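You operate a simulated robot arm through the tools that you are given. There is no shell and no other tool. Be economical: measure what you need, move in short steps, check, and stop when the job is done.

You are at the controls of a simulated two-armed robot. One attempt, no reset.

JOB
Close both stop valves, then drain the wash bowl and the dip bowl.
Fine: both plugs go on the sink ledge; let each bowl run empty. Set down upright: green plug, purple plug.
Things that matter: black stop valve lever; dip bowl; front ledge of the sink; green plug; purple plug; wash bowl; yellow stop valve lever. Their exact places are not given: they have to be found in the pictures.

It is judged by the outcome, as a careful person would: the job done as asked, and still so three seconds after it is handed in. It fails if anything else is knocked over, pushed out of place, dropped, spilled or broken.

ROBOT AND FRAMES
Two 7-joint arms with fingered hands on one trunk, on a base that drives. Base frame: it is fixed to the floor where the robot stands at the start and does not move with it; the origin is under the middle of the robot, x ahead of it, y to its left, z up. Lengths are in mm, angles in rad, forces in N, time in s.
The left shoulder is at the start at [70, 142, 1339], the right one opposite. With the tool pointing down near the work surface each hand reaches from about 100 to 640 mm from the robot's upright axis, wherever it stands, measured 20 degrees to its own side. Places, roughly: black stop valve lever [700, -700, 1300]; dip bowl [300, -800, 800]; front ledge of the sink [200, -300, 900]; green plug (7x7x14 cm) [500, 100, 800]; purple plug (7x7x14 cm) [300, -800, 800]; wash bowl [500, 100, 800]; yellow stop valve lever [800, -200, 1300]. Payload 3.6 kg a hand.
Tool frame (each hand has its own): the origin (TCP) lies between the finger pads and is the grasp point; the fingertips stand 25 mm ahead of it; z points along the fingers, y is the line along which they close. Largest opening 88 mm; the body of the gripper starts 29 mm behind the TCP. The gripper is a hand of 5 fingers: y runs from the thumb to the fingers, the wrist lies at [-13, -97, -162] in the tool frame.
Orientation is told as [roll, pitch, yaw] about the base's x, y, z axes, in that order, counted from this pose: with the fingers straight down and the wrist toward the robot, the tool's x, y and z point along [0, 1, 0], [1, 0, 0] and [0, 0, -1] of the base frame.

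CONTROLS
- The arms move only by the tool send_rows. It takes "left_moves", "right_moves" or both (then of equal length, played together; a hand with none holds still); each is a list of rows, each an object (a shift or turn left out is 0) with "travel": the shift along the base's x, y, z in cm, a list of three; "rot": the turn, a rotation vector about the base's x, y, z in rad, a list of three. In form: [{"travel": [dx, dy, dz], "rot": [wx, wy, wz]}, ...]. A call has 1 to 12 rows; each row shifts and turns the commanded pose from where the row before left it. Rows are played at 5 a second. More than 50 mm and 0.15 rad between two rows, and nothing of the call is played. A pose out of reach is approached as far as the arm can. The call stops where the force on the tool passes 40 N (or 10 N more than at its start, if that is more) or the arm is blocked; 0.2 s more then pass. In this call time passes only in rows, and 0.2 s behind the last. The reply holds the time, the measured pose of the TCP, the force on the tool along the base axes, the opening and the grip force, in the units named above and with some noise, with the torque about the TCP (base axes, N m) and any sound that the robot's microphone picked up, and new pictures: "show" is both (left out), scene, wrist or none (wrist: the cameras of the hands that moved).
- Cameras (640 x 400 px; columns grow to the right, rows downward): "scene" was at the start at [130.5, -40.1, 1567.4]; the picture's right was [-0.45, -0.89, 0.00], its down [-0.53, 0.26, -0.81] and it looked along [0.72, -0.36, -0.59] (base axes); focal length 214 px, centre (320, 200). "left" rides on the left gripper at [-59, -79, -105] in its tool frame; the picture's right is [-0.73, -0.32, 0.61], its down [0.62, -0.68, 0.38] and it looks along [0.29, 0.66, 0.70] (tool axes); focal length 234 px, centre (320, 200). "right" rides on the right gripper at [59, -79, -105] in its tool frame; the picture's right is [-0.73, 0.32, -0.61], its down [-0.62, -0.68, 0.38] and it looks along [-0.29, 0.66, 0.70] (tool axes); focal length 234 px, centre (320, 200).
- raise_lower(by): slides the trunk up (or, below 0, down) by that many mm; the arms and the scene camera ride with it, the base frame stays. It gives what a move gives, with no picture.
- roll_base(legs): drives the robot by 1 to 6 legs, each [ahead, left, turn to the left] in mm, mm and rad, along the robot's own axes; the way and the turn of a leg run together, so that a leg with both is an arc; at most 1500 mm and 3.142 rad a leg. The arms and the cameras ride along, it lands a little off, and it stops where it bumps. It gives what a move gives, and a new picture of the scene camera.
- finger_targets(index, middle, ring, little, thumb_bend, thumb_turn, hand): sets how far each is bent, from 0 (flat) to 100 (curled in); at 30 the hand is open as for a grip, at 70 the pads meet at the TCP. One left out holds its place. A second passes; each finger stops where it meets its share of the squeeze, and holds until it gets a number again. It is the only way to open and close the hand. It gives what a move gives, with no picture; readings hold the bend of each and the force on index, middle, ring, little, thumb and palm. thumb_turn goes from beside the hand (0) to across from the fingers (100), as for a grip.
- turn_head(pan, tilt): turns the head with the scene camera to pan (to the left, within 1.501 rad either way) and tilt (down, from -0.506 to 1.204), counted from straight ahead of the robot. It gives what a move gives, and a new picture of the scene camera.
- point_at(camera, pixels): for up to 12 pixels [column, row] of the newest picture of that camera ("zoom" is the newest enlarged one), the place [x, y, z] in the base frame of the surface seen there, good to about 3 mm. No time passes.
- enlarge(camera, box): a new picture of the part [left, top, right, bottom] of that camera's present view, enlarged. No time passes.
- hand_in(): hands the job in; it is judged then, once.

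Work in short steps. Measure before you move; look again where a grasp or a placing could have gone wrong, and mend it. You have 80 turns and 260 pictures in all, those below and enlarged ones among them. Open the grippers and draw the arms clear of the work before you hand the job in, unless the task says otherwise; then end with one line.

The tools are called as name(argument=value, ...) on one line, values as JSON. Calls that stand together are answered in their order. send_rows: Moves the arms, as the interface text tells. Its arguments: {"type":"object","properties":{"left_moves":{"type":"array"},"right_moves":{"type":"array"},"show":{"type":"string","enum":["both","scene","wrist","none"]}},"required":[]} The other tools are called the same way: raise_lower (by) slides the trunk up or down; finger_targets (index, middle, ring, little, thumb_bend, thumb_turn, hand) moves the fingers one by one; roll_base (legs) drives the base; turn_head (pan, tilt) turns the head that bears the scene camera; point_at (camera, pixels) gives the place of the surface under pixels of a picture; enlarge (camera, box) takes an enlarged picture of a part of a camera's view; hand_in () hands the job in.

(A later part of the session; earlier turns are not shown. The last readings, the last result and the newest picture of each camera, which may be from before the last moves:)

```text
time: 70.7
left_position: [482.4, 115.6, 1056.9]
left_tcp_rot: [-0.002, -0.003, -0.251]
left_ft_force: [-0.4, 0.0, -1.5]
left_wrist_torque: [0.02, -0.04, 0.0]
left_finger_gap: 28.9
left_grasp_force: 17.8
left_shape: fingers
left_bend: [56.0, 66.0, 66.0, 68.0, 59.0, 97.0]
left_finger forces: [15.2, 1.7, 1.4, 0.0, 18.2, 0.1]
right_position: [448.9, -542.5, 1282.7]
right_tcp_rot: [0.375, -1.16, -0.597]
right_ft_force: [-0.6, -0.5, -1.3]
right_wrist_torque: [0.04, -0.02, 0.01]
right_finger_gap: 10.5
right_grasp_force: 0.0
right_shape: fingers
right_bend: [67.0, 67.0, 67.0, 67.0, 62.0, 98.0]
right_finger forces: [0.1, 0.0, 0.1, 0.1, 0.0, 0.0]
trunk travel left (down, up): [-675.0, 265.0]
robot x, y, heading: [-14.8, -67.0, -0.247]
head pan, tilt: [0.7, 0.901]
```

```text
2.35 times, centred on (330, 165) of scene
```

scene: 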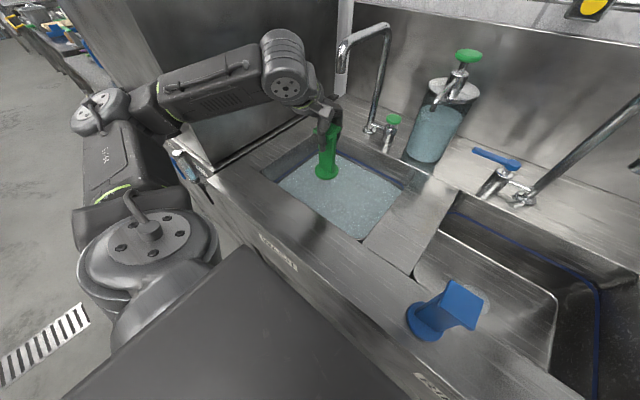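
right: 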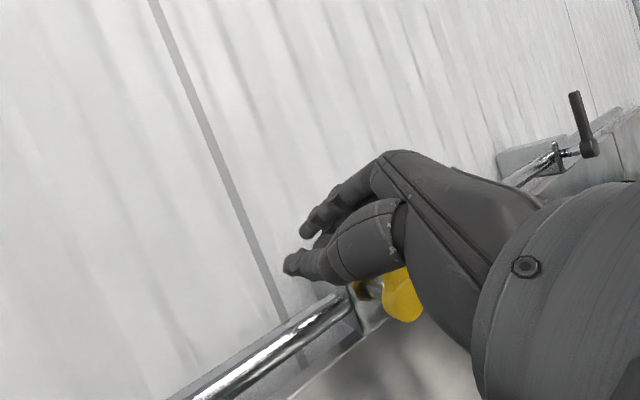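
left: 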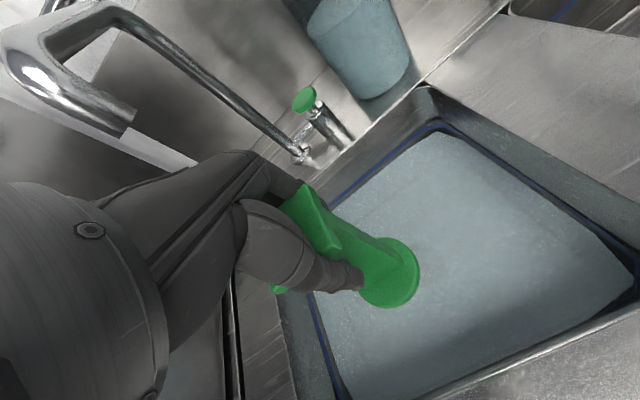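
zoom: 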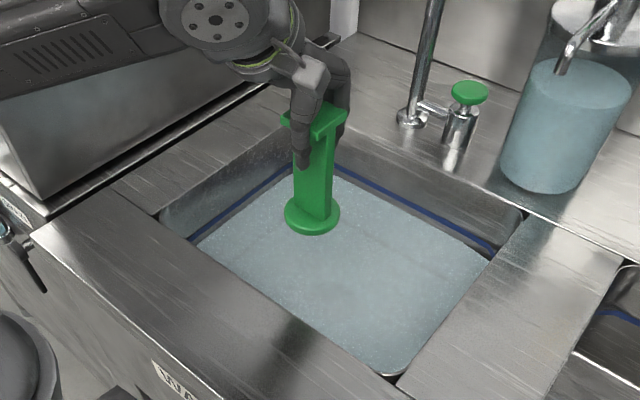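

The plug hangs upright and the water is going down. I carry it over the front ledge at d≈283, s≈-140.

send_rows(left_moves=[{"travel": [-4.32, -1.26, 0]}, {"travel": [-4.32, -1.26, 0]}, {"travel": [-4.32, -1.26, 0]}, {"travel": [-4.32, -1.26, 0]}])

enlarge(camera="left", box=[220, 120, 520, 400])

```text
time: 71.7
left_position: [402.3, 63.2, 1099.5]
left_tcp_rot: [-0.001, -0.002, -0.249]
left_ft_force: [-0.2, 0.2, -1.1]
left_wrist_torque: [-0.01, 0.0, -0.01]
left_finger_gap: 28.6
left_grasp_force: 17.7
left_shape: fingers
left_bend: [56.0, 66.0, 66.0, 68.0, 59.0, 96.0]
left_finger forces: [15.1, 1.5, 1.4, 0.0, 18.1, 0.0]
left hand out of reach, approached as far as the arm can: row 2, 3, 4
right_position: [448.2, -544.5, 1283.8]
right_tcp_rot: [0.377, -1.161, -0.6]
right_ft_force: [-0.4, 0.7, 0.8]
right_wrist_torque: [0.03, -0.05, 0.02]
right_finger_gap: 10.1
right_grasp_force: 0.0
right_shape: fingers
right_bend: [67.0, 67.0, 67.0, 67.0, 62.0, 98.0]
right_finger forces: [0.1, 0.0, 0.0, 0.0, 0.0, 0.1]
trunk travel left (down, up): [-675.0, 265.0]
robot x, y, heading: [-11.7, -66.5, -0.248]
head pan, tilt: [0.7, 0.901]
```

scene: 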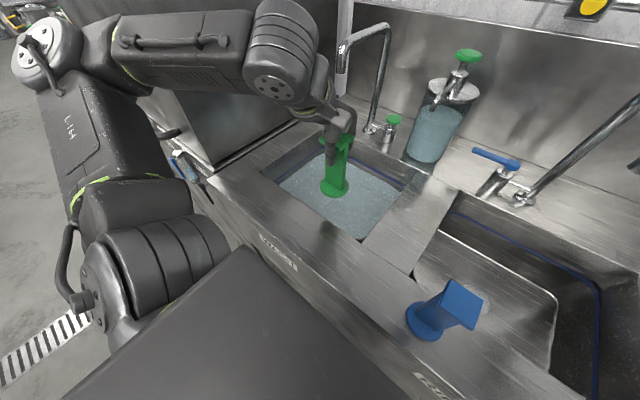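
left: 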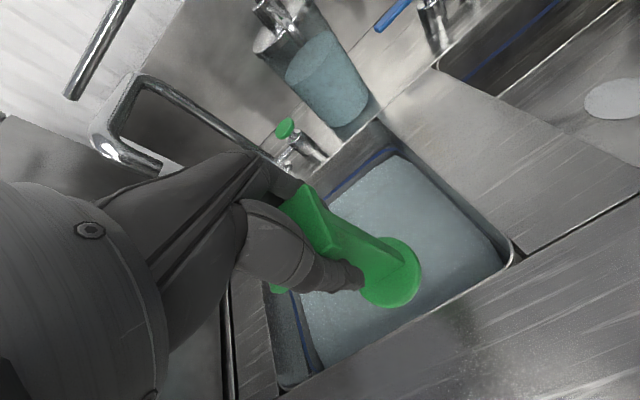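

```text
1.43 times, centred on (370, 260) of left
```

zoom: 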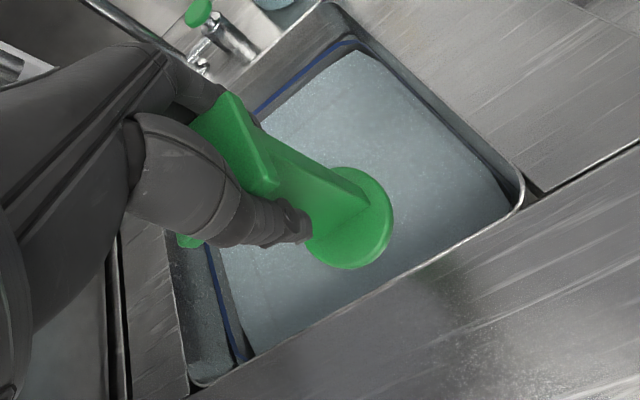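

The arm can't come closer to my own body, so I drive the base back 91 mm to bring the plug over the ledge.

roll_base(legs=[[-91, 0, 0]])

point_at(camera="scene", pixels=[[240, 250], [300, 280], [335, 190]])

```text
time: 72.8
left_position: [314.1, 86.2, 1100.0]
left_tcp_rot: [-0.002, -0.002, -0.252]
left_ft_force: [0.6, -0.7, -1.6]
left_wrist_torque: [0.0, -0.01, -0.01]
left_finger_gap: 28.5
left_grasp_force: 18.0
left_shape: fingers
left_bend: [56.0, 66.0, 66.0, 68.0, 59.0, 96.0]
left_finger forces: [15.1, 1.7, 1.4, 0.1, 18.1, 0.0]
right_position: [358.6, -520.5, 1281.7]
right_tcp_rot: [0.371, -1.159, -0.598]
right_ft_force: [-0.3, -0.8, 0.2]
right_wrist_torque: [-0.01, -0.02, 0.0]
right_finger_gap: 10.3
right_grasp_force: 0.0
right_shape: fingers
right_bend: [67.0, 67.0, 67.0, 67.0, 62.0, 98.0]
right_finger forces: [0.0, 0.0, 0.1, 0.1, 0.0, 0.1]
trunk travel left (down, up): [-675.0, 265.0]
robot x, y, heading: [-104.5, -46.4, -0.251]
head pan, tilt: [0.7, 0.901]
```

scene: 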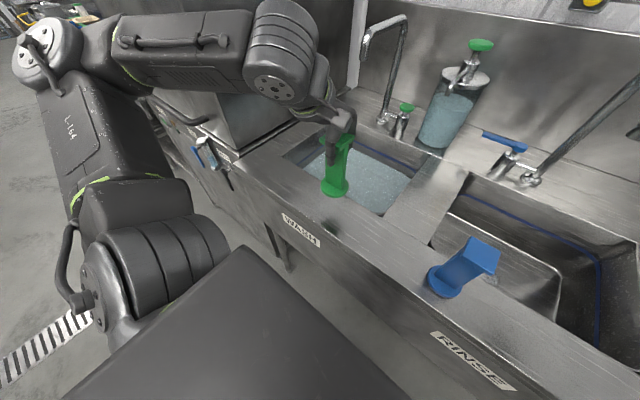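

```text
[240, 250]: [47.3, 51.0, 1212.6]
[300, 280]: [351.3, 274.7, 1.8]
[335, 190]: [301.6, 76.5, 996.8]
```

The plug is over the ledge (d≈283, s≈-162). I lower 68 mm, then check the gap.

send_rows(left_moves=[{"travel": [0, 0, -2.3]}, {"travel": [0, 0, -2.3]}, {"travel": [0, 0, -2.2]}])

enlarge(camera="scene", box=[260, 110, 420, 260])

```text
time: 73.6
left_position: [340.0, 83.7, 1037.8]
left_tcp_rot: [-0.004, 0.001, -0.254]
left_ft_force: [0.4, 0.4, -1.1]
left_wrist_torque: [0.01, 0.02, 0.02]
left_finger_gap: 28.6
left_grasp_force: 17.8
left_shape: fingers
left_bend: [56.0, 66.0, 66.0, 68.0, 59.0, 96.0]
left_finger forces: [15.0, 1.8, 1.5, 0.1, 17.8, 0.0]
left hand out of reach, approached as far as the arm can: row 1, 2, 3
right_position: [360.4, -518.8, 1282.6]
right_tcp_rot: [0.37, -1.161, -0.597]
right_ft_force: [0.4, 0.8, 0.3]
right_wrist_torque: [-0.02, -0.02, 0.0]
right_finger_gap: 10.1
right_grasp_force: 0.1
right_shape: fingers
right_bend: [67.0, 67.0, 67.0, 67.0, 62.0, 98.0]
right_finger forces: [0.1, 0.0, 0.0, 0.1, 0.0, 0.0]
trunk travel left (down, up): [-675.0, 265.0]
robot x, y, heading: [-102.1, -40.2, -0.251]
head pan, tilt: [0.7, 0.901]
```

scene: 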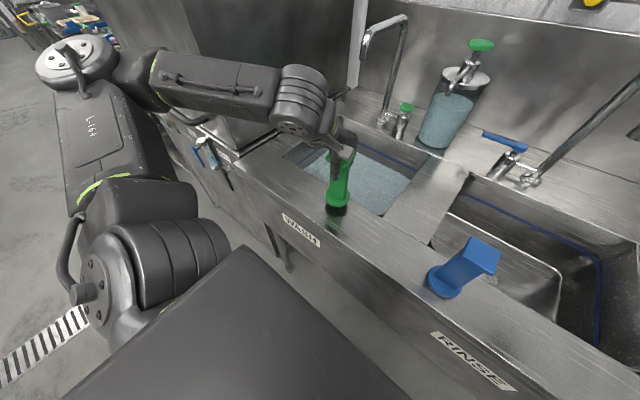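
left: 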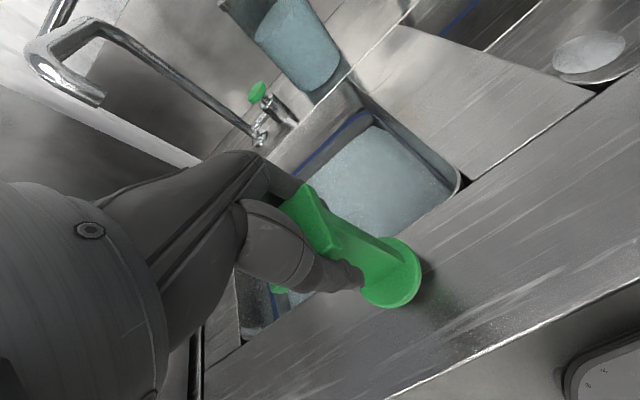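

```text
2.67 times, centred on (340, 185) of scene
```

zoom: 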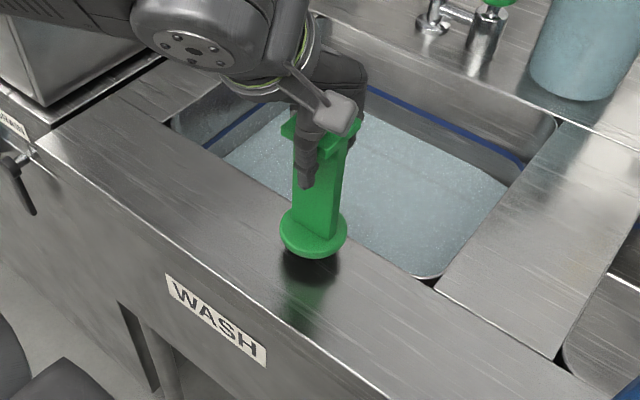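

Descending pushed the hand outward to d≈308, still about 20 mm above the ledge. I drive back 32 mm more and lower the last bit.

roll_base(legs=[[-34, 0, 0]])

send_rows(left_moves=[{"travel": [0, 0, -0.7]}, {"travel": [0, 0, -0.5]}])

enlarge(camera="scene", box=[260, 110, 420, 260])

```text
time: 74.5
left_position: [308.9, 91.9, 1037.2]
left_tcp_rot: [-0.001, 0.003, -0.255]
left_ft_force: [-0.4, 0.5, -2.1]
left_wrist_torque: [0.01, -0.01, 0.03]
left_finger_gap: 28.6
left_grasp_force: 17.8
left_shape: fingers
left_bend: [56.0, 66.0, 66.0, 68.0, 59.0, 96.0]
left_finger forces: [15.0, 1.7, 1.4, 0.1, 18.0, 0.1]
right_position: [330.6, -513.3, 1281.7]
right_tcp_rot: [0.371, -1.157, -0.595]
right_ft_force: [0.4, 0.2, -0.1]
right_wrist_torque: [0.02, -0.03, -0.02]
right_finger_gap: 10.3
right_grasp_force: 0.1
right_shape: fingers
right_bend: [67.0, 67.0, 67.0, 67.0, 62.0, 98.0]
right_finger forces: [0.0, 0.0, 0.0, 0.0, 0.1, 0.0]
trunk travel left (down, up): [-675.0, 265.0]
robot x, y, heading: [-137.9, -36.2, -0.252]
head pan, tilt: [0.7, 0.901]
```

scene: 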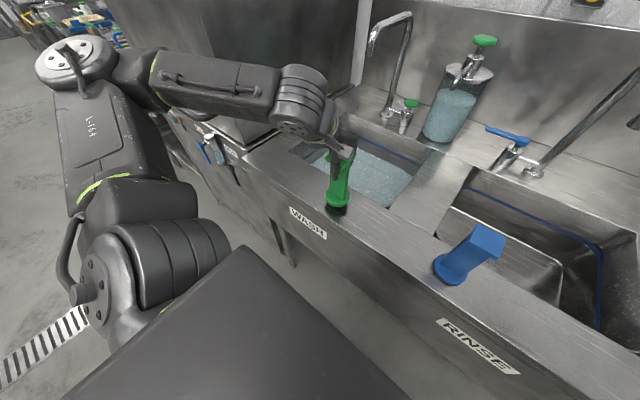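

```text
time: 75.1
left_position: [308.8, 92.1, 1027.6]
left_tcp_rot: [-0.003, 0.002, -0.252]
left_ft_force: [-0.7, 0.7, -2.3]
left_wrist_torque: [0.0, -0.02, 0.01]
left_finger_gap: 28.5
left_grasp_force: 18.2
left_shape: fingers
left_bend: [56.0, 66.0, 66.0, 68.0, 59.0, 96.0]
left_finger forces: [14.8, 1.7, 1.5, 0.0, 17.9, 0.0]
right_position: [325.7, -511.2, 1281.9]
right_tcp_rot: [0.372, -1.159, -0.598]
right_ft_force: [-1.0, 0.8, -0.1]
right_wrist_torque: [0.03, 0.0, 0.02]
right_finger_gap: 10.2
right_grasp_force: 0.0
right_shape: fingers
right_bend: [67.0, 67.0, 67.0, 67.0, 62.0, 98.0]
right_finger forces: [0.1, 0.0, 0.0, 0.0, 0.0, 0.0]
trunk travel left (down, up): [-675.0, 265.0]
robot x, y, heading: [-132.1, -35.0, -0.254]
head pan, tilt: [0.7, 0.901]
```

scene: 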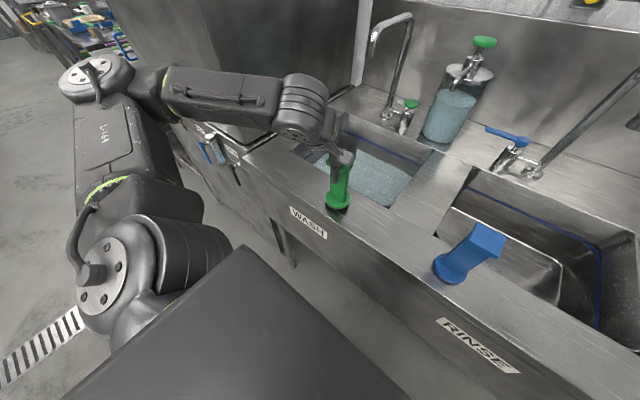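
left: 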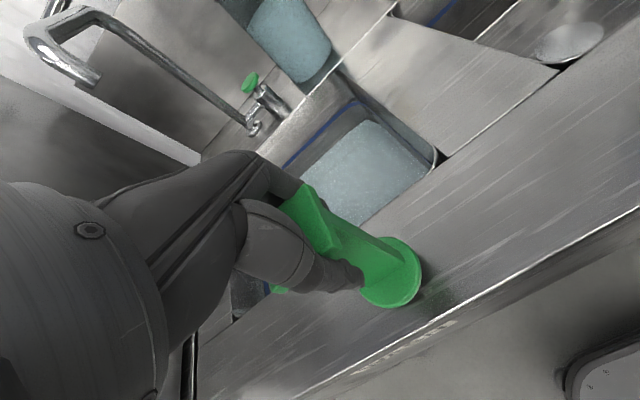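

```text
2.67 times, centred on (340, 185) of scene
```

zoom: 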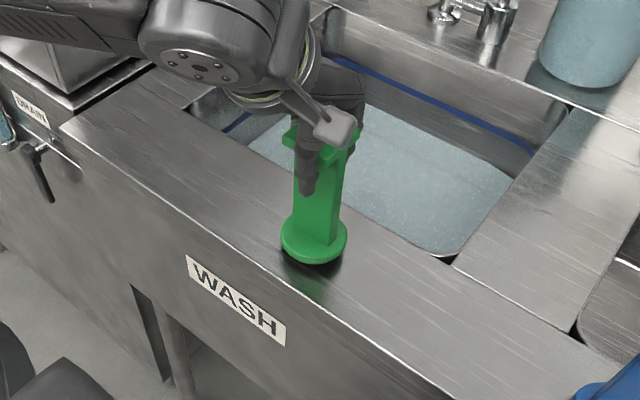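

Now at d≈276, z≈1028, about 10 mm above the ledge. I lower in 3 mm steps, watching for contact force.

send_rows(left_moves=[{"travel": [0.2, -0.05, -0.35]}, {"travel": [0.2, -0.05, -0.35]}], show="none")

enlarge(camera="scene", box=[290, 130, 390, 230])

```text
time: 75.7
left_position: [310.6, 92.3, 1021.0]
left_tcp_rot: [-0.002, 0.002, -0.254]
left_ft_force: [0.0, 0.3, -2.3]
left_wrist_torque: [-0.02, -0.01, 0.0]
left_finger_gap: 28.4
left_grasp_force: 17.7
left_shape: fingers
left_bend: [56.0, 66.0, 66.0, 68.0, 59.0, 96.0]
left_finger forces: [14.9, 1.7, 1.5, 0.1, 18.0, 0.0]
right_position: [326.6, -512.3, 1281.8]
right_tcp_rot: [0.372, -1.16, -0.599]
right_ft_force: [-0.1, 0.3, -0.4]
right_wrist_torque: [0.01, 0.02, -0.01]
right_finger_gap: 10.4
right_grasp_force: 0.0
right_shape: fingers
right_bend: [67.0, 67.0, 67.0, 67.0, 62.0, 98.0]
right_finger forces: [0.0, 0.0, 0.1, 0.0, 0.0, 0.1]
trunk travel left (down, up): [-675.0, 265.0]
robot x, y, heading: [-134.6, -34.7, -0.25]
head pan, tilt: [0.7, 0.901]
```

```text
4.00 times, centred on (340, 180) of scene
```

zoom: 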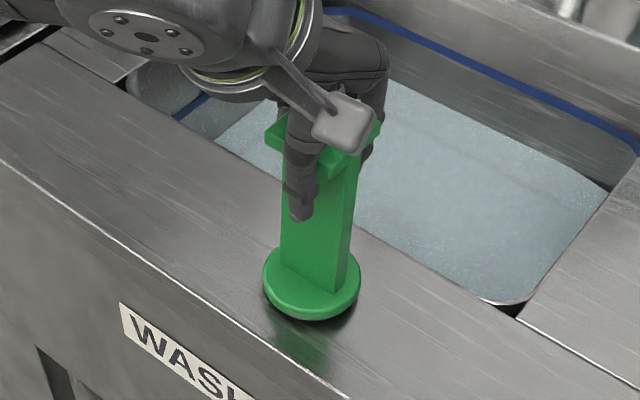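

Still a small shadow gap under the base and no contact force. I keep lowering in 2 mm steps.

send_rows(left_moves=[{"travel": [0, 0, -0.2]}, {"travel": [0, 0, -0.2]}], show="none")

enlarge(camera="scene", box=[290, 130, 390, 230])

```text
time: 76.3
left_position: [311.0, 90.7, 1015.8]
left_tcp_rot: [-0.001, -0.001, -0.253]
left_ft_force: [1.3, -0.6, 4.6]
left_wrist_torque: [0.05, 0.04, -0.01]
left_finger_gap: 28.4
left_grasp_force: 18.2
left_shape: fingers
left_bend: [56.0, 66.0, 66.0, 68.0, 59.0, 96.0]
left_finger forces: [15.7, 1.9, 1.9, 0.0, 17.8, 0.1]
right_position: [326.9, -511.9, 1282.7]
right_tcp_rot: [0.374, -1.162, -0.602]
right_ft_force: [0.3, -0.5, 0.1]
right_wrist_torque: [0.02, 0.04, -0.01]
right_finger_gap: 10.4
right_grasp_force: 0.1
right_shape: fingers
right_bend: [67.0, 67.0, 67.0, 67.0, 62.0, 98.0]
right_finger forces: [0.0, 0.0, 0.0, 0.1, 0.0, 0.0]
trunk travel left (down, up): [-675.0, 265.0]
robot x, y, heading: [-139.5, -33.4, -0.25]
head pan, tilt: [0.7, 0.901]
```

```text
4.00 times, centred on (340, 180) of scene
```

zoom: 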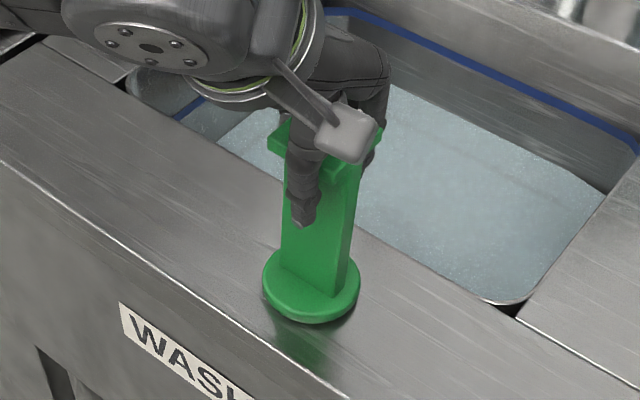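

Contact: the force changed by +7 N, and the plug stands upright on the ledge. I open the hand.

finger_targets(hand="left", index=45, middle=45, ring=45, little=45, thumb_bend=48)

finger_targets(hand="left", index=30, middle=30, ring=30, little=30, thumb_bend=30)

enlarge(camera="scene", box=[290, 130, 390, 230])

enlarge(camera="left", box=[200, 120, 480, 330])

```text
time: 77.3
left_position: [310.9, 91.3, 1016.7]
left_tcp_rot: [-0.002, 0.001, -0.253]
left_ft_force: [-0.5, 0.4, 0.6]
left_wrist_torque: [0.05, -0.04, -0.01]
left_finger_gap: 49.5
left_grasp_force: 0.2
left_shape: fingers
left_bend: [45.0, 45.0, 45.0, 45.0, 48.0, 97.0]
left_finger forces: [0.3, 0.0, 0.1, 0.0, 0.3, 0.0]
right_position: [325.9, -511.8, 1282.5]
right_tcp_rot: [0.373, -1.161, -0.599]
right_ft_force: [-0.5, 0.4, 0.6]
right_wrist_torque: [0.01, -0.02, 0.02]
right_finger_gap: 10.5
right_grasp_force: 0.1
right_shape: fingers
right_bend: [67.0, 67.0, 67.0, 67.0, 62.0, 98.0]
right_finger forces: [0.1, 0.0, 0.0, 0.0, 0.0, 0.0]
trunk travel left (down, up): [-675.0, 265.0]
robot x, y, heading: [-139.5, -36.1, -0.253]
head pan, tilt: [0.7, 0.901]
```

```text
time: 78.3
left_position: [311.8, 90.4, 1016.1]
left_tcp_rot: [-0.003, 0.001, -0.253]
left_ft_force: [0.1, -0.8, -1.0]
left_wrist_torque: [-0.01, 0.01, 0.0]
left_finger_gap: 84.2
left_grasp_force: 0.0
left_shape: fingers
left_bend: [30.0, 30.0, 30.0, 30.0, 30.0, 97.0]
left_finger forces: [0.0, 0.0, 0.0, 0.0, 0.1, 0.0]
right_position: [327.1, -512.2, 1282.3]
right_tcp_rot: [0.371, -1.159, -0.598]
right_ft_force: [-0.7, -0.3, -0.1]
right_wrist_torque: [-0.01, 0.03, 0.0]
right_finger_gap: 10.4
right_grasp_force: 0.0
right_shape: fingers
right_bend: [67.0, 67.0, 67.0, 67.0, 62.0, 98.0]
right_finger forces: [0.0, 0.0, 0.0, 0.0, 0.1, 0.0]
trunk travel left (down, up): [-675.0, 265.0]
robot x, y, heading: [-137.8, -33.5, -0.248]
head pan, tilt: [0.7, 0.901]
```

```text
4.00 times, centred on (340, 180) of scene
```

zoom: 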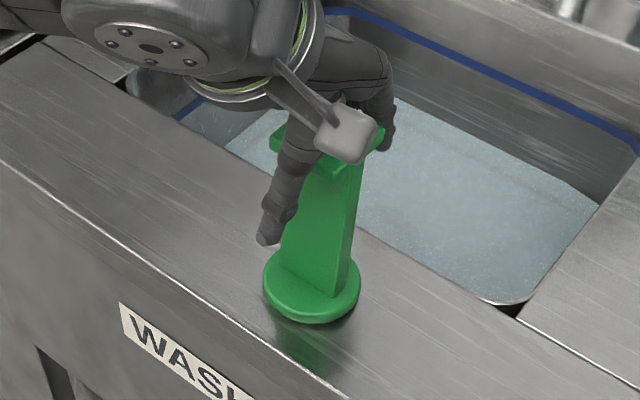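

```text
1.90 times, centred on (340, 225) of left
```

zoom: 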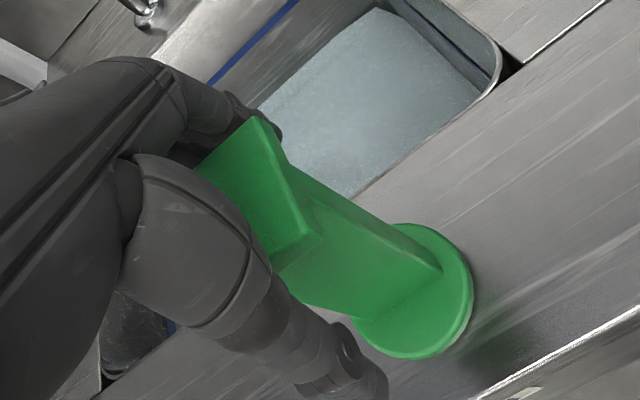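

The plug stands free with fingers clear on both sides. I raise the hand straight up.

send_rows(left_moves=[{"travel": [0, 0, 2.0]}, {"travel": [0, 0, 3.0]}, {"travel": [0, 0, 4.0]}, {"travel": [0, 0, 4.5]}, {"travel": [0, 0, 4.5]}])

```text
time: 79.5
left_position: [309.7, 94.6, 1196.9]
left_tcp_rot: [-0.005, 0.0, -0.253]
left_ft_force: [-0.5, 0.0, 0.7]
left_wrist_torque: [-0.01, -0.01, 0.02]
left_finger_gap: 84.6
left_grasp_force: 0.1
left_shape: fingers
left_bend: [30.0, 30.0, 30.0, 30.0, 30.0, 97.0]
left_finger forces: [0.1, 0.0, 0.0, 0.0, 0.1, 0.0]
right_position: [325.8, -511.7, 1282.4]
right_tcp_rot: [0.374, -1.16, -0.601]
right_ft_force: [0.3, 0.0, 0.2]
right_wrist_torque: [-0.02, -0.03, -0.04]
right_finger_gap: 10.5
right_grasp_force: 0.0
right_shape: fingers
right_bend: [67.0, 67.0, 67.0, 67.0, 62.0, 98.0]
right_finger forces: [0.0, 0.1, 0.0, 0.1, 0.1, 0.1]
trunk travel left (down, up): [-675.0, 265.0]
robot x, y, heading: [-138.1, -36.4, -0.252]
head pan, tilt: [0.7, 0.901]
```

scene: 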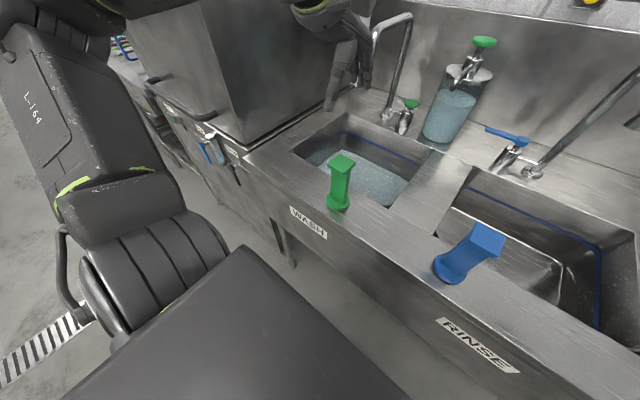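
left: 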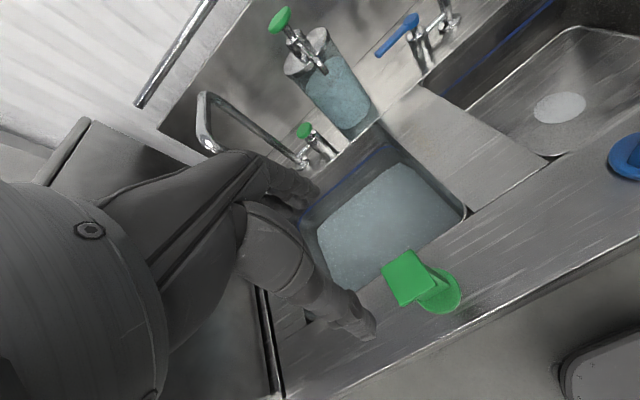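

The green plug stands upright and the wash bowl keeps draining. Next I raise the left hand a bit more and turn the right hand to point down for the purple plug.

send_rows(right_moves=[{"travel": [-0.4, 0.1, -1.3], "rot": [-0.0775, 0.02, 0]}, {"travel": [-0.4, 0.1, -1.3], "rot": [-0.0775, 0.02, 0]}, {"travel": [-0.4, 0.1, -1.3], "rot": [0.0355, 0.138, 0]}, {"travel": [-0.4, 0.1, -1.3], "rot": [0.0355, 0.138, 0]}, {"travel": [-0.4, 0.1, -1.3], "rot": [0.0355, 0.138, 0]}, {"travel": [-0.4, 0.1, -1.3], "rot": [0.0355, 0.138, 0]}, {"travel": [-0.4, 0.1, -1.3], "rot": [0.0355, 0.138, 0]}, {"travel": [-0.4, 0.1, -1.3], "rot": [0.0355, 0.138, 0]}, {"travel": [-0.4, 0.1, -1.3], "rot": [0.0355, 0.138, 0]}, {"travel": [-0.4, 0.1, -1.3], "rot": [0.0355, 0.138, 0]}, {"rot": [0.01, 0.039, 0]}], left_moves=[{"travel": [0, 0, 1]}, {"travel": [0, 0, 1]}, {"travel": [0, 0, 1]}, {"travel": [0, 0, 1]}, {"travel": [0, 0, 1]}, {"travel": [0, 0, 1]}, {"travel": [0, 0, 1]}, {"travel": [0, 0, 1]}, {"travel": [0, 0, 1]}, {"travel": [0, 0, 1]}, {"travel": [0, 0, 0]}], show="none")

finger_targets(hand="right", index=30, middle=30, ring=30, little=30, thumb_bend=30)

turn_head(pan=-0.6, tilt=0.8)

```text
time: 81.9
left_position: [324.7, 81.9, 1286.9]
left_tcp_rot: [-0.005, 0.0, -0.253]
left_ft_force: [-0.8, 0.1, -0.5]
left_wrist_torque: [0.0, -0.05, -0.02]
left_finger_gap: 84.8
left_grasp_force: 0.0
left_shape: fingers
left_bend: [30.0, 30.0, 30.0, 30.0, 30.0, 97.0]
left_finger forces: [0.0, 0.1, 0.1, 0.1, 0.0, 0.1]
left hand out of reach, approached as far as the arm can: row 7, 8, 9, 10
right_position: [287.3, -500.1, 1151.2]
right_tcp_rot: [-0.008, -0.002, -0.239]
right_ft_force: [0.5, 0.7, -0.5]
right_wrist_torque: [0.01, 0.0, 0.01]
right_finger_gap: 10.3
right_grasp_force: 0.0
right_shape: fingers
right_bend: [67.0, 67.0, 67.0, 67.0, 62.0, 98.0]
right_finger forces: [0.0, 0.0, 0.0, 0.0, 0.0, 0.0]
trunk travel left (down, up): [-675.0, 265.0]
robot x, y, heading: [-136.3, -34.9, -0.253]
head pan, tilt: [0.7, 0.901]
```

```text
time: 82.9
left_position: [324.2, 82.6, 1287.0]
left_tcp_rot: [-0.004, 0.0, -0.252]
left_ft_force: [0.8, 0.0, 0.0]
left_wrist_torque: [0.0, -0.02, 0.01]
left_finger_gap: 84.6
left_grasp_force: 0.0
left_shape: fingers
left_bend: [30.0, 30.0, 30.0, 30.0, 30.0, 97.0]
left_finger forces: [0.1, 0.1, 0.2, 0.0, 0.0, 0.0]
right_position: [286.6, -501.1, 1149.5]
right_tcp_rot: [-0.009, -0.005, -0.239]
right_ft_force: [-0.8, -0.5, 0.5]
right_wrist_torque: [0.0, 0.0, -0.02]
right_finger_gap: 84.2
right_grasp_force: 0.0
right_shape: fingers
right_bend: [30.0, 30.0, 30.0, 30.0, 30.0, 98.0]
right_finger forces: [0.0, 0.0, 0.0, 0.0, 0.1, 0.1]
trunk travel left (down, up): [-675.0, 265.0]
robot x, y, heading: [-138.9, -36.3, -0.248]
head pan, tilt: [0.7, 0.901]
```

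```text
time: 84.3
left_position: [324.0, 80.3, 1287.4]
left_tcp_rot: [-0.003, 0.0, -0.255]
left_ft_force: [-0.9, 0.4, 0.1]
left_wrist_torque: [0.0, 0.03, 0.01]
left_finger_gap: 84.4
left_grasp_force: 0.0
left_shape: fingers
left_bend: [30.0, 30.0, 30.0, 30.0, 30.0, 97.0]
left_finger forces: [0.0, 0.0, 0.1, 0.0, 0.1, 0.1]
right_position: [286.6, -500.9, 1152.2]
right_tcp_rot: [-0.008, -0.004, -0.239]
right_ft_force: [0.3, -0.4, -0.2]
right_wrist_torque: [0.01, 0.03, -0.03]
right_finger_gap: 84.5
right_grasp_force: 0.0
right_shape: fingers
right_bend: [30.0, 30.0, 30.0, 30.0, 30.0, 98.0]
right_finger forces: [0.0, 0.0, 0.0, 0.0, 0.0, 0.0]
trunk travel left (down, up): [-675.0, 265.0]
robot x, y, heading: [-139.7, -38.4, -0.247]
head pan, tilt: [-0.6, 0.799]
```

scene: 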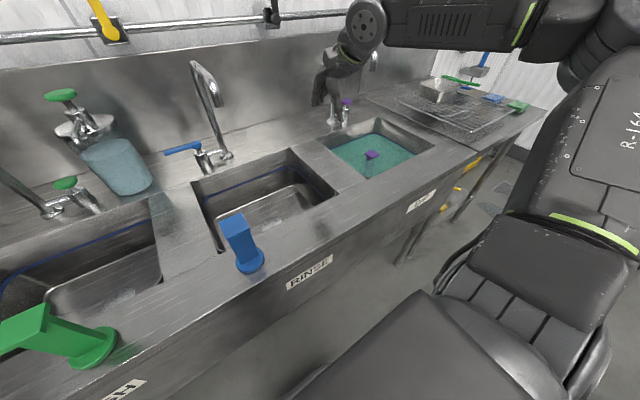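

The right hand now points down with fingers open and the wash bowl looks nearly empty. I drive right 445 mm, then forward 125 mm.

roll_base(legs=[[0, -445, 0], [120, 0, 0]])

```text
time: 87.9
left_position: [331.0, -375.8, 1289.2]
left_tcp_rot: [-0.005, -0.002, -0.253]
left_ft_force: [-0.2, 0.5, -0.9]
left_wrist_torque: [0.01, 0.0, 0.0]
left_finger_gap: 84.7
left_grasp_force: 0.1
left_shape: fingers
left_bend: [30.0, 30.0, 30.0, 30.0, 30.0, 97.0]
left_finger forces: [0.1, 0.0, 0.0, 0.1, 0.1, 0.1]
right_position: [292.2, -958.9, 1151.2]
right_tcp_rot: [-0.008, -0.005, -0.239]
right_ft_force: [1.2, 0.4, 0.2]
right_wrist_torque: [0.01, -0.01, 0.01]
right_finger_gap: 84.4
right_grasp_force: 0.0
right_shape: fingers
right_bend: [30.0, 30.0, 30.0, 30.0, 30.0, 98.0]
right_finger forces: [0.0, 0.0, 0.0, 0.0, 0.0, 0.0]
trunk travel left (down, up): [-675.0, 265.0]
robot x, y, heading: [-124.7, -490.7, -0.253]
head pan, tilt: [-0.6, 0.799]
```

scene: 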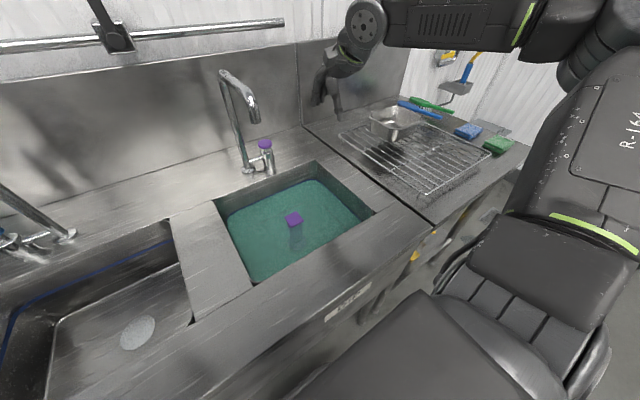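

Robot is at s≈506, d≈2. I measure the purple plate and the spout end in this view.

enlarge(camera="scene", box=[220, 160, 380, 280])

point_at(camera="zoom", pixels=[[265, 210], [312, 203], [335, 228], [285, 240], [300, 220], [280, 250]])

point_at(camera="scene", pixels=[[253, 118], [253, 105], [228, 75], [385, 130], [330, 180], [260, 160]])

```text
3.33 times, centred on (300, 220) of scene
```

zoom: 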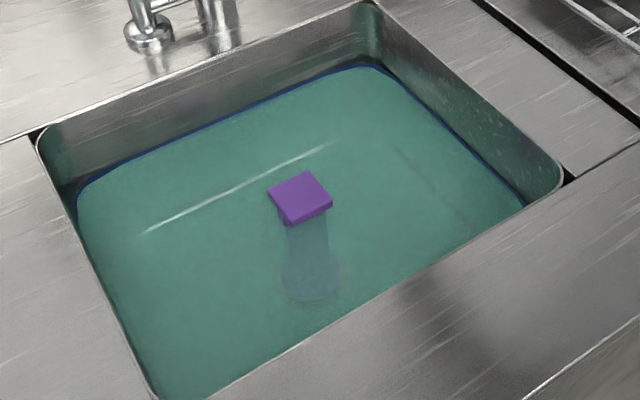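

```text
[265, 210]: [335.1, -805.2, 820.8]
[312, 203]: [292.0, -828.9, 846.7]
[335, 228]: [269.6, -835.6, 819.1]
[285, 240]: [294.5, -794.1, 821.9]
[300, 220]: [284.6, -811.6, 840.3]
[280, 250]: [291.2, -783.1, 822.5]
```

```text
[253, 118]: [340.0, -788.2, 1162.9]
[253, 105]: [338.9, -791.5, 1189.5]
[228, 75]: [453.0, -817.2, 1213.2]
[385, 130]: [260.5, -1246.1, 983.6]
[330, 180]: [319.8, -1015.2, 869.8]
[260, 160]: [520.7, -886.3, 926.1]
```

I re-measure the purple plate at its actual corners.

point_at(camera="zoom", pixels=[[271, 188], [307, 174], [328, 203], [290, 217], [299, 195]])

```text
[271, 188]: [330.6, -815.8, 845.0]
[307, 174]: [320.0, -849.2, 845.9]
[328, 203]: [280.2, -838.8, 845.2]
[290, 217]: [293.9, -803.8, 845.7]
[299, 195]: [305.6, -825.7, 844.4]
```

Plate centre is about (306,-826), i.e. d≈502, s≈723. I bring the right hand to d≈440, s≈723, z≈1000, in front of and below the spout.

send_rows(right_moves=[{"travel": [-3.97, 1.02, -2.5]}, {"travel": [-3.97, 1.02, -2.5]}, {"travel": [1.1, 4.26, -2.0]}, {"travel": [1.1, 4.26, -2.0]}, {"travel": [1.1, 4.26, -2.0]}, {"travel": [0, 0, -4.0]}])

```text
time: 89.3
left_position: [332.0, -376.3, 1287.1]
left_tcp_rot: [-0.001, 0.001, -0.253]
left_ft_force: [0.6, -0.7, 0.4]
left_wrist_torque: [0.0, 0.01, 0.04]
left_finger_gap: 84.5
left_grasp_force: 0.1
left_shape: fingers
left_bend: [30.0, 30.0, 30.0, 30.0, 30.0, 97.0]
left_finger forces: [0.0, 0.0, 0.0, 0.0, 0.1, 0.0]
right_position: [249.2, -808.1, 1001.8]
right_tcp_rot: [-0.007, -0.005, -0.237]
right_ft_force: [0.2, 0.1, -0.2]
right_wrist_torque: [-0.01, -0.02, -0.01]
right_finger_gap: 84.7
right_grasp_force: 0.0
right_shape: fingers
right_bend: [30.0, 30.0, 30.0, 30.0, 30.0, 98.0]
right_finger forces: [0.1, 0.1, 0.0, 0.0, 0.1, 0.0]
trunk travel left (down, up): [-675.0, 265.0]
robot x, y, heading: [-128.8, -493.3, -0.255]
head pan, tilt: [-0.6, 0.799]
```

scene: 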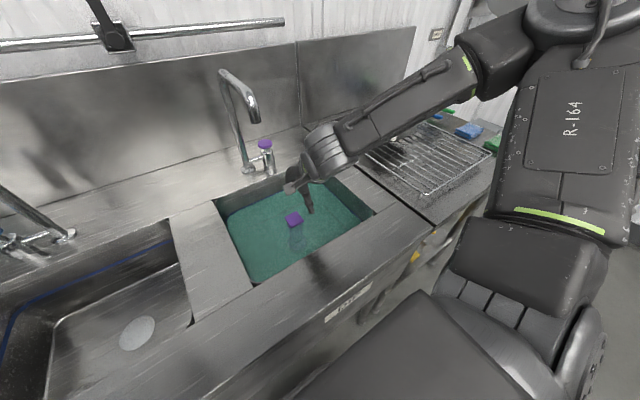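
right: 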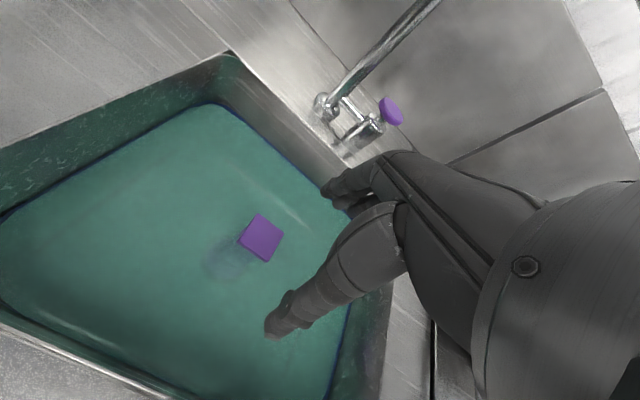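

The plate is at (261,238) in the wrist view. I lower to z≈905 and move forward over the plug.

send_rows(right_moves=[{"travel": [0, 0, -4.85]}, {"travel": [0, 0, -4.85]}, {"travel": [2.85, -0.9, 0]}, {"travel": [2.85, -0.9, 0]}], show="wrist")

enlarge(camera="right", box=[160, 120, 440, 330])

```text
time: 90.3
left_position: [332.5, -376.4, 1286.7]
left_tcp_rot: [-0.003, 0.002, -0.252]
left_ft_force: [-0.6, -0.7, -0.7]
left_wrist_torque: [0.0, 0.01, 0.01]
left_finger_gap: 85.0
left_grasp_force: 0.0
left_shape: fingers
left_bend: [30.0, 30.0, 30.0, 30.0, 30.0, 97.0]
left_finger forces: [0.0, 0.0, 0.0, 0.1, 0.0, 0.0]
right_position: [307.5, -828.7, 900.1]
right_tcp_rot: [-0.009, -0.005, -0.239]
right_ft_force: [-0.1, -0.3, 0.6]
right_wrist_torque: [0.0, 0.05, 0.03]
right_finger_gap: 84.6
right_grasp_force: 0.0
right_shape: fingers
right_bend: [30.0, 30.0, 30.0, 30.0, 30.0, 98.0]
right_finger forces: [0.1, 0.1, 0.1, 0.1, 0.1, 0.0]
trunk travel left (down, up): [-675.0, 265.0]
robot x, y, heading: [-131.2, -493.2, -0.257]
head pan, tilt: [-0.6, 0.799]
```

right: 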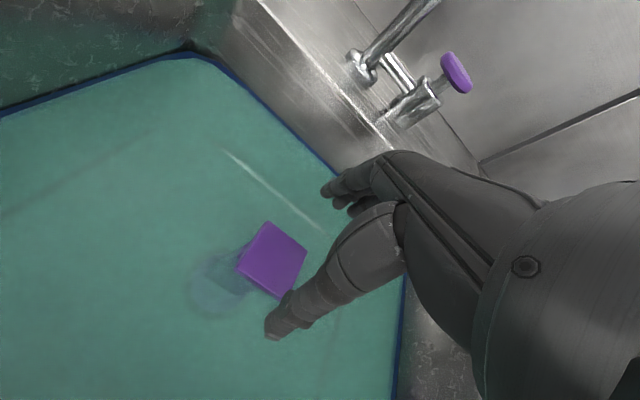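

```text
1.90 times, centred on (300, 225) of right
```

zoom: 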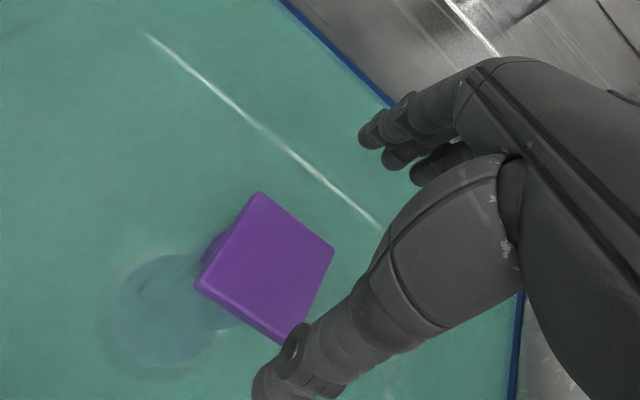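

I verify the plate centre from this camera before descending.

point_at(camera="zoom", pixels=[[260, 196], [332, 250], [285, 338], [200, 282], [267, 265]])

```text
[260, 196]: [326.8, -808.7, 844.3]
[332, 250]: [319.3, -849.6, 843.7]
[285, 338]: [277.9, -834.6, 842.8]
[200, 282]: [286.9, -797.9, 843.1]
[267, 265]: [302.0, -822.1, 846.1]
```

Centre is about (303,-822.5); I correct by (-4.5,+6) mm and descend to z≈826, then grip.

send_rows(right_moves=[{"travel": [-0.45, 0.6, -1.5]}, {"travel": [0, 0, -1.95]}, {"travel": [0, 0, -1.95]}, {"travel": [0, 0, -1.95]}], show="none")

finger_targets(hand="right", index=68, middle=68, ring=68, little=68, thumb_bend=68)

enlarge(camera="right", box=[160, 120, 440, 330])

```text
time: 91.3
left_position: [332.3, -375.8, 1286.6]
left_tcp_rot: [-0.002, -0.001, -0.254]
left_ft_force: [0.0, -0.9, 0.7]
left_wrist_torque: [-0.02, 0.04, 0.01]
left_finger_gap: 84.8
left_grasp_force: 0.0
left_shape: fingers
left_bend: [30.0, 30.0, 30.0, 30.0, 30.0, 97.0]
left_finger forces: [0.0, 0.1, 0.0, 0.0, 0.0, 0.0]
right_position: [301.8, -822.6, 829.9]
right_tcp_rot: [-0.01, -0.005, -0.239]
right_ft_force: [0.2, -0.1, 0.0]
right_wrist_torque: [0.01, -0.01, 0.02]
right_finger_gap: 84.8
right_grasp_force: 0.1
right_shape: fingers
right_bend: [30.0, 30.0, 30.0, 30.0, 30.0, 98.0]
right_finger forces: [0.1, 0.0, 0.0, 0.0, 0.0, 0.0]
trunk travel left (down, up): [-675.0, 265.0]
robot x, y, heading: [-130.2, -493.1, -0.248]
head pan, tilt: [-0.6, 0.799]
```

```text
time: 92.3
left_position: [331.7, -376.3, 1286.7]
left_tcp_rot: [-0.004, -0.002, -0.253]
left_ft_force: [0.2, -0.1, 0.8]
left_wrist_torque: [0.01, 0.01, -0.02]
left_finger_gap: 84.9
left_grasp_force: 0.0
left_shape: fingers
left_bend: [30.0, 30.0, 30.0, 30.0, 30.0, 97.0]
left_finger forces: [0.0, 0.0, 0.0, 0.1, 0.0, 0.0]
right_position: [301.3, -823.6, 829.8]
right_tcp_rot: [-0.008, -0.006, -0.241]
right_ft_force: [0.4, 0.5, 0.1]
right_wrist_torque: [-0.03, -0.01, 0.01]
right_finger_gap: 30.1
right_grasp_force: 17.7
right_shape: fingers
right_bend: [55.0, 66.0, 66.0, 68.0, 58.0, 97.0]
right_finger forces: [14.8, 1.7, 1.5, 0.1, 17.6, 0.0]
trunk travel left (down, up): [-675.0, 265.0]
robot x, y, heading: [-127.5, -496.9, -0.248]
head pan, tilt: [-0.6, 0.799]
```

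```text
1.90 times, centred on (300, 225) of right
```

zoom: 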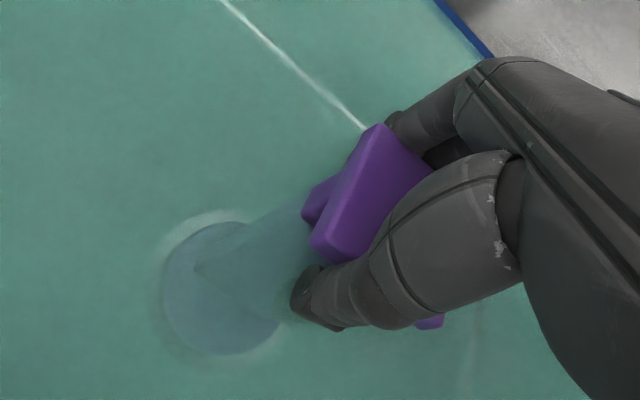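

The same grip as before (about 18 N). I lift straight up slowly, then back 60 mm within the bowl, then up above ledge height.

send_rows(right_moves=[{"travel": [0, 0, 1.0]}, {"travel": [0, 0, 1.0]}, {"travel": [0, 0, 1.5]}, {"travel": [-2.9, 0.75, 2.0]}, {"travel": [-2.9, 0.75, 2.0]}, {"travel": [0, 0, 4.0]}, {"travel": [0, 0, 4.0]}, {"travel": [0, 0, 4.0]}, {"travel": [0, 0, 4.0]}])

```text
time: 94.3
left_position: [330.2, -376.7, 1287.1]
left_tcp_rot: [-0.003, -0.002, -0.253]
left_ft_force: [0.1, -0.4, 0.1]
left_wrist_torque: [0.01, 0.02, 0.01]
left_finger_gap: 84.8
left_grasp_force: 0.0
left_shape: fingers
left_bend: [30.0, 30.0, 30.0, 30.0, 30.0, 97.0]
left_finger forces: [0.0, 0.0, 0.0, 0.0, 0.0, 0.0]
right_position: [241.9, -807.1, 1065.0]
right_tcp_rot: [-0.008, -0.006, -0.239]
right_ft_force: [-1.0, 1.0, -1.9]
right_wrist_torque: [-0.02, -0.03, 0.02]
right_finger_gap: 29.7
right_grasp_force: 17.3
right_shape: fingers
right_bend: [55.0, 66.0, 66.0, 68.0, 58.0, 97.0]
right_finger forces: [14.1, 1.7, 1.3, 0.0, 17.0, 0.0]
trunk travel left (down, up): [-675.0, 265.0]
robot x, y, heading: [-128.2, -491.7, -0.253]
head pan, tilt: [-0.6, 0.799]
```

scene: 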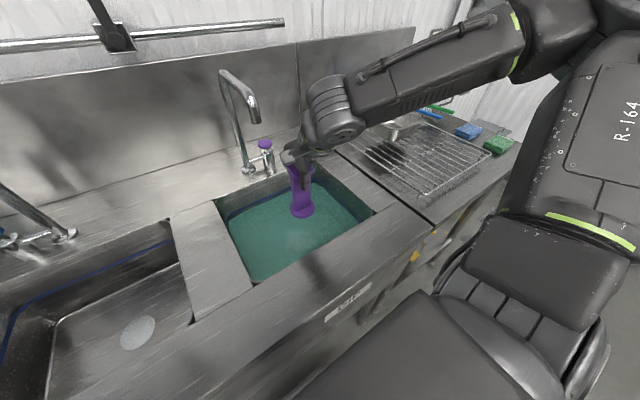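
right: 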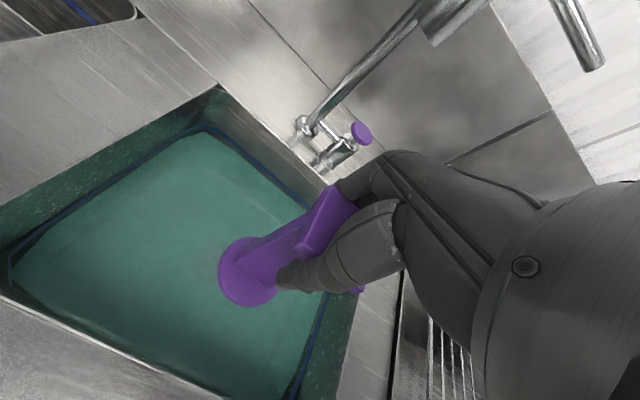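

The purple plug hangs upright and the dip bowl has begun draining. Before driving back to bring the plug over the ledge, I look behind and to the right for obstacles.

turn_head(pan=-1.5, tilt=0.9)

turn_head(pan=1.5, tilt=0.9)

```text
time: 95.5
left_position: [331.7, -376.6, 1288.2]
left_tcp_rot: [-0.003, -0.001, -0.254]
left_ft_force: [0.6, 0.0, -0.1]
left_wrist_torque: [-0.03, 0.01, 0.01]
left_finger_gap: 84.9
left_grasp_force: 0.1
left_shape: fingers
left_bend: [30.0, 30.0, 30.0, 30.0, 30.0, 97.0]
left_finger forces: [0.0, 0.0, 0.0, 0.0, 0.0, 0.1]
right_position: [242.7, -807.1, 1064.1]
right_tcp_rot: [-0.009, -0.005, -0.238]
right_ft_force: [0.5, 0.4, -1.4]
right_wrist_torque: [-0.01, -0.02, -0.02]
right_finger_gap: 29.6
right_grasp_force: 17.7
right_shape: fingers
right_bend: [55.0, 66.0, 66.0, 68.0, 58.0, 97.0]
right_finger forces: [14.2, 1.7, 1.3, 0.0, 17.1, 0.0]
trunk travel left (down, up): [-675.0, 265.0]
robot x, y, heading: [-128.4, -490.9, -0.253]
head pan, tilt: [-1.499, 0.901]
```

scene: 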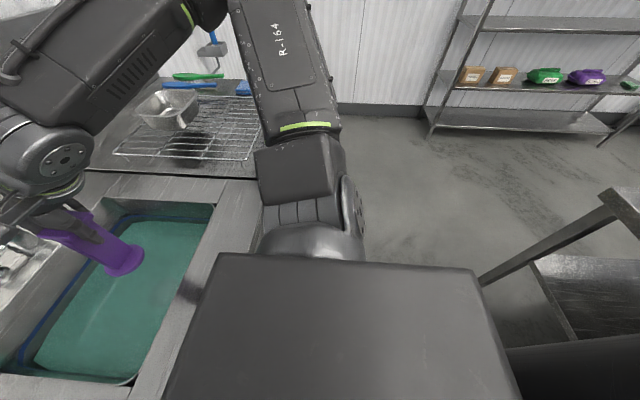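

```text
time: 98.1
left_position: [332.4, -376.6, 1287.1]
left_tcp_rot: [-0.004, 0.001, -0.252]
left_ft_force: [0.4, -0.2, 0.2]
left_wrist_torque: [0.0, 0.0, -0.02]
left_finger_gap: 84.8
left_grasp_force: 0.1
left_shape: fingers
left_bend: [30.0, 30.0, 30.0, 30.0, 30.0, 97.0]
left_finger forces: [0.0, 0.0, 0.0, 0.0, 0.0, 0.0]
right_position: [242.1, -807.1, 1063.4]
right_tcp_rot: [-0.009, -0.005, -0.239]
right_ft_force: [-0.3, 0.3, -2.7]
right_wrist_torque: [-0.01, 0.0, -0.02]
right_finger_gap: 29.7
right_grasp_force: 17.5
right_shape: fingers
right_bend: [55.0, 66.0, 66.0, 68.0, 58.0, 97.0]
right_finger forces: [14.3, 1.8, 1.3, 0.0, 17.0, 0.1]
trunk travel left (down, up): [-675.0, 265.0]
robot x, y, heading: [-133.6, -493.9, -0.25]
head pan, tilt: [1.499, 0.901]
```

scene: 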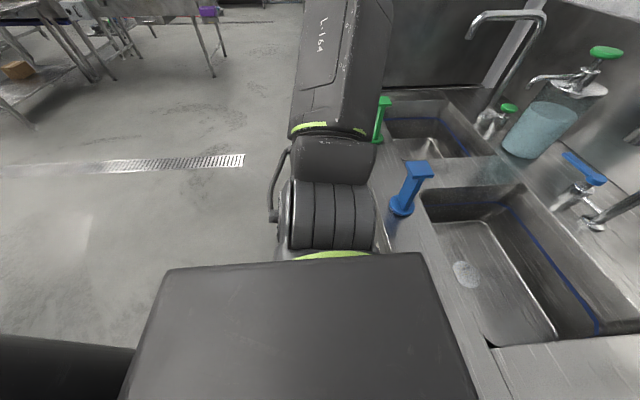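

Left and behind are free. There is a table corner on the right rear; I measure its distance.

turn_head(pan=-1.5, tilt=0.9)

point_at(camera="scene", pixels=[[485, 278], [560, 230], [615, 195], [600, 280], [570, 350], [540, 270], [350, 330], [480, 290], [150, 270], [550, 345]])

```text
time: 100.7
left_position: [330.6, -376.2, 1287.3]
left_tcp_rot: [-0.005, 0.0, -0.253]
left_ft_force: [0.3, 0.0, 0.2]
left_wrist_torque: [0.0, 0.02, 0.01]
left_finger_gap: 84.5
left_grasp_force: 0.0
left_shape: fingers
left_bend: [30.0, 30.0, 30.0, 30.0, 30.0, 97.0]
left_finger forces: [0.0, 0.0, 0.1, 0.0, 0.0, 0.1]
right_position: [243.0, -808.3, 1063.4]
right_tcp_rot: [-0.008, -0.005, -0.239]
right_ft_force: [-0.4, 0.3, -2.5]
right_wrist_torque: [-0.03, 0.02, -0.02]
right_finger_gap: 29.5
right_grasp_force: 17.1
right_shape: fingers
right_bend: [55.0, 66.0, 66.0, 68.0, 58.0, 97.0]
right_finger forces: [14.2, 1.6, 1.3, 0.0, 17.1, 0.0]
trunk travel left (down, up): [-675.0, 265.0]
robot x, y, heading: [-133.3, -494.6, -0.253]
head pan, tilt: [-1.499, 0.901]
```

scene: 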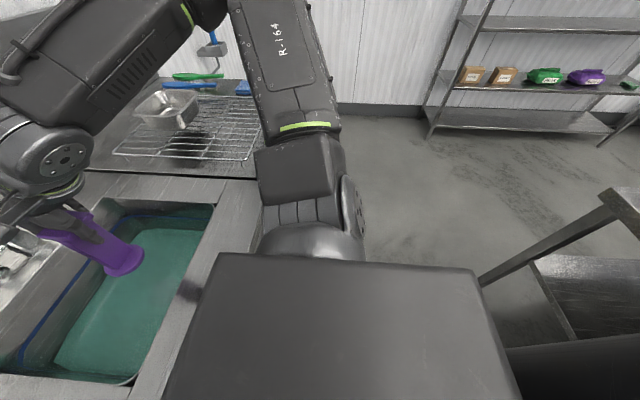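

```text
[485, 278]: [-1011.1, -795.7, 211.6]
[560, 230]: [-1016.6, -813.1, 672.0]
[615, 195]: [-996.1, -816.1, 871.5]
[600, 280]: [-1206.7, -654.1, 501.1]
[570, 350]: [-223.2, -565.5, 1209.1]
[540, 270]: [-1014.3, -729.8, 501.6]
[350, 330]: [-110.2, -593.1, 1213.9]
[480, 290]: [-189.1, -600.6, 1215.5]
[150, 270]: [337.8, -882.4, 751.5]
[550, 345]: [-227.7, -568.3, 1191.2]
```

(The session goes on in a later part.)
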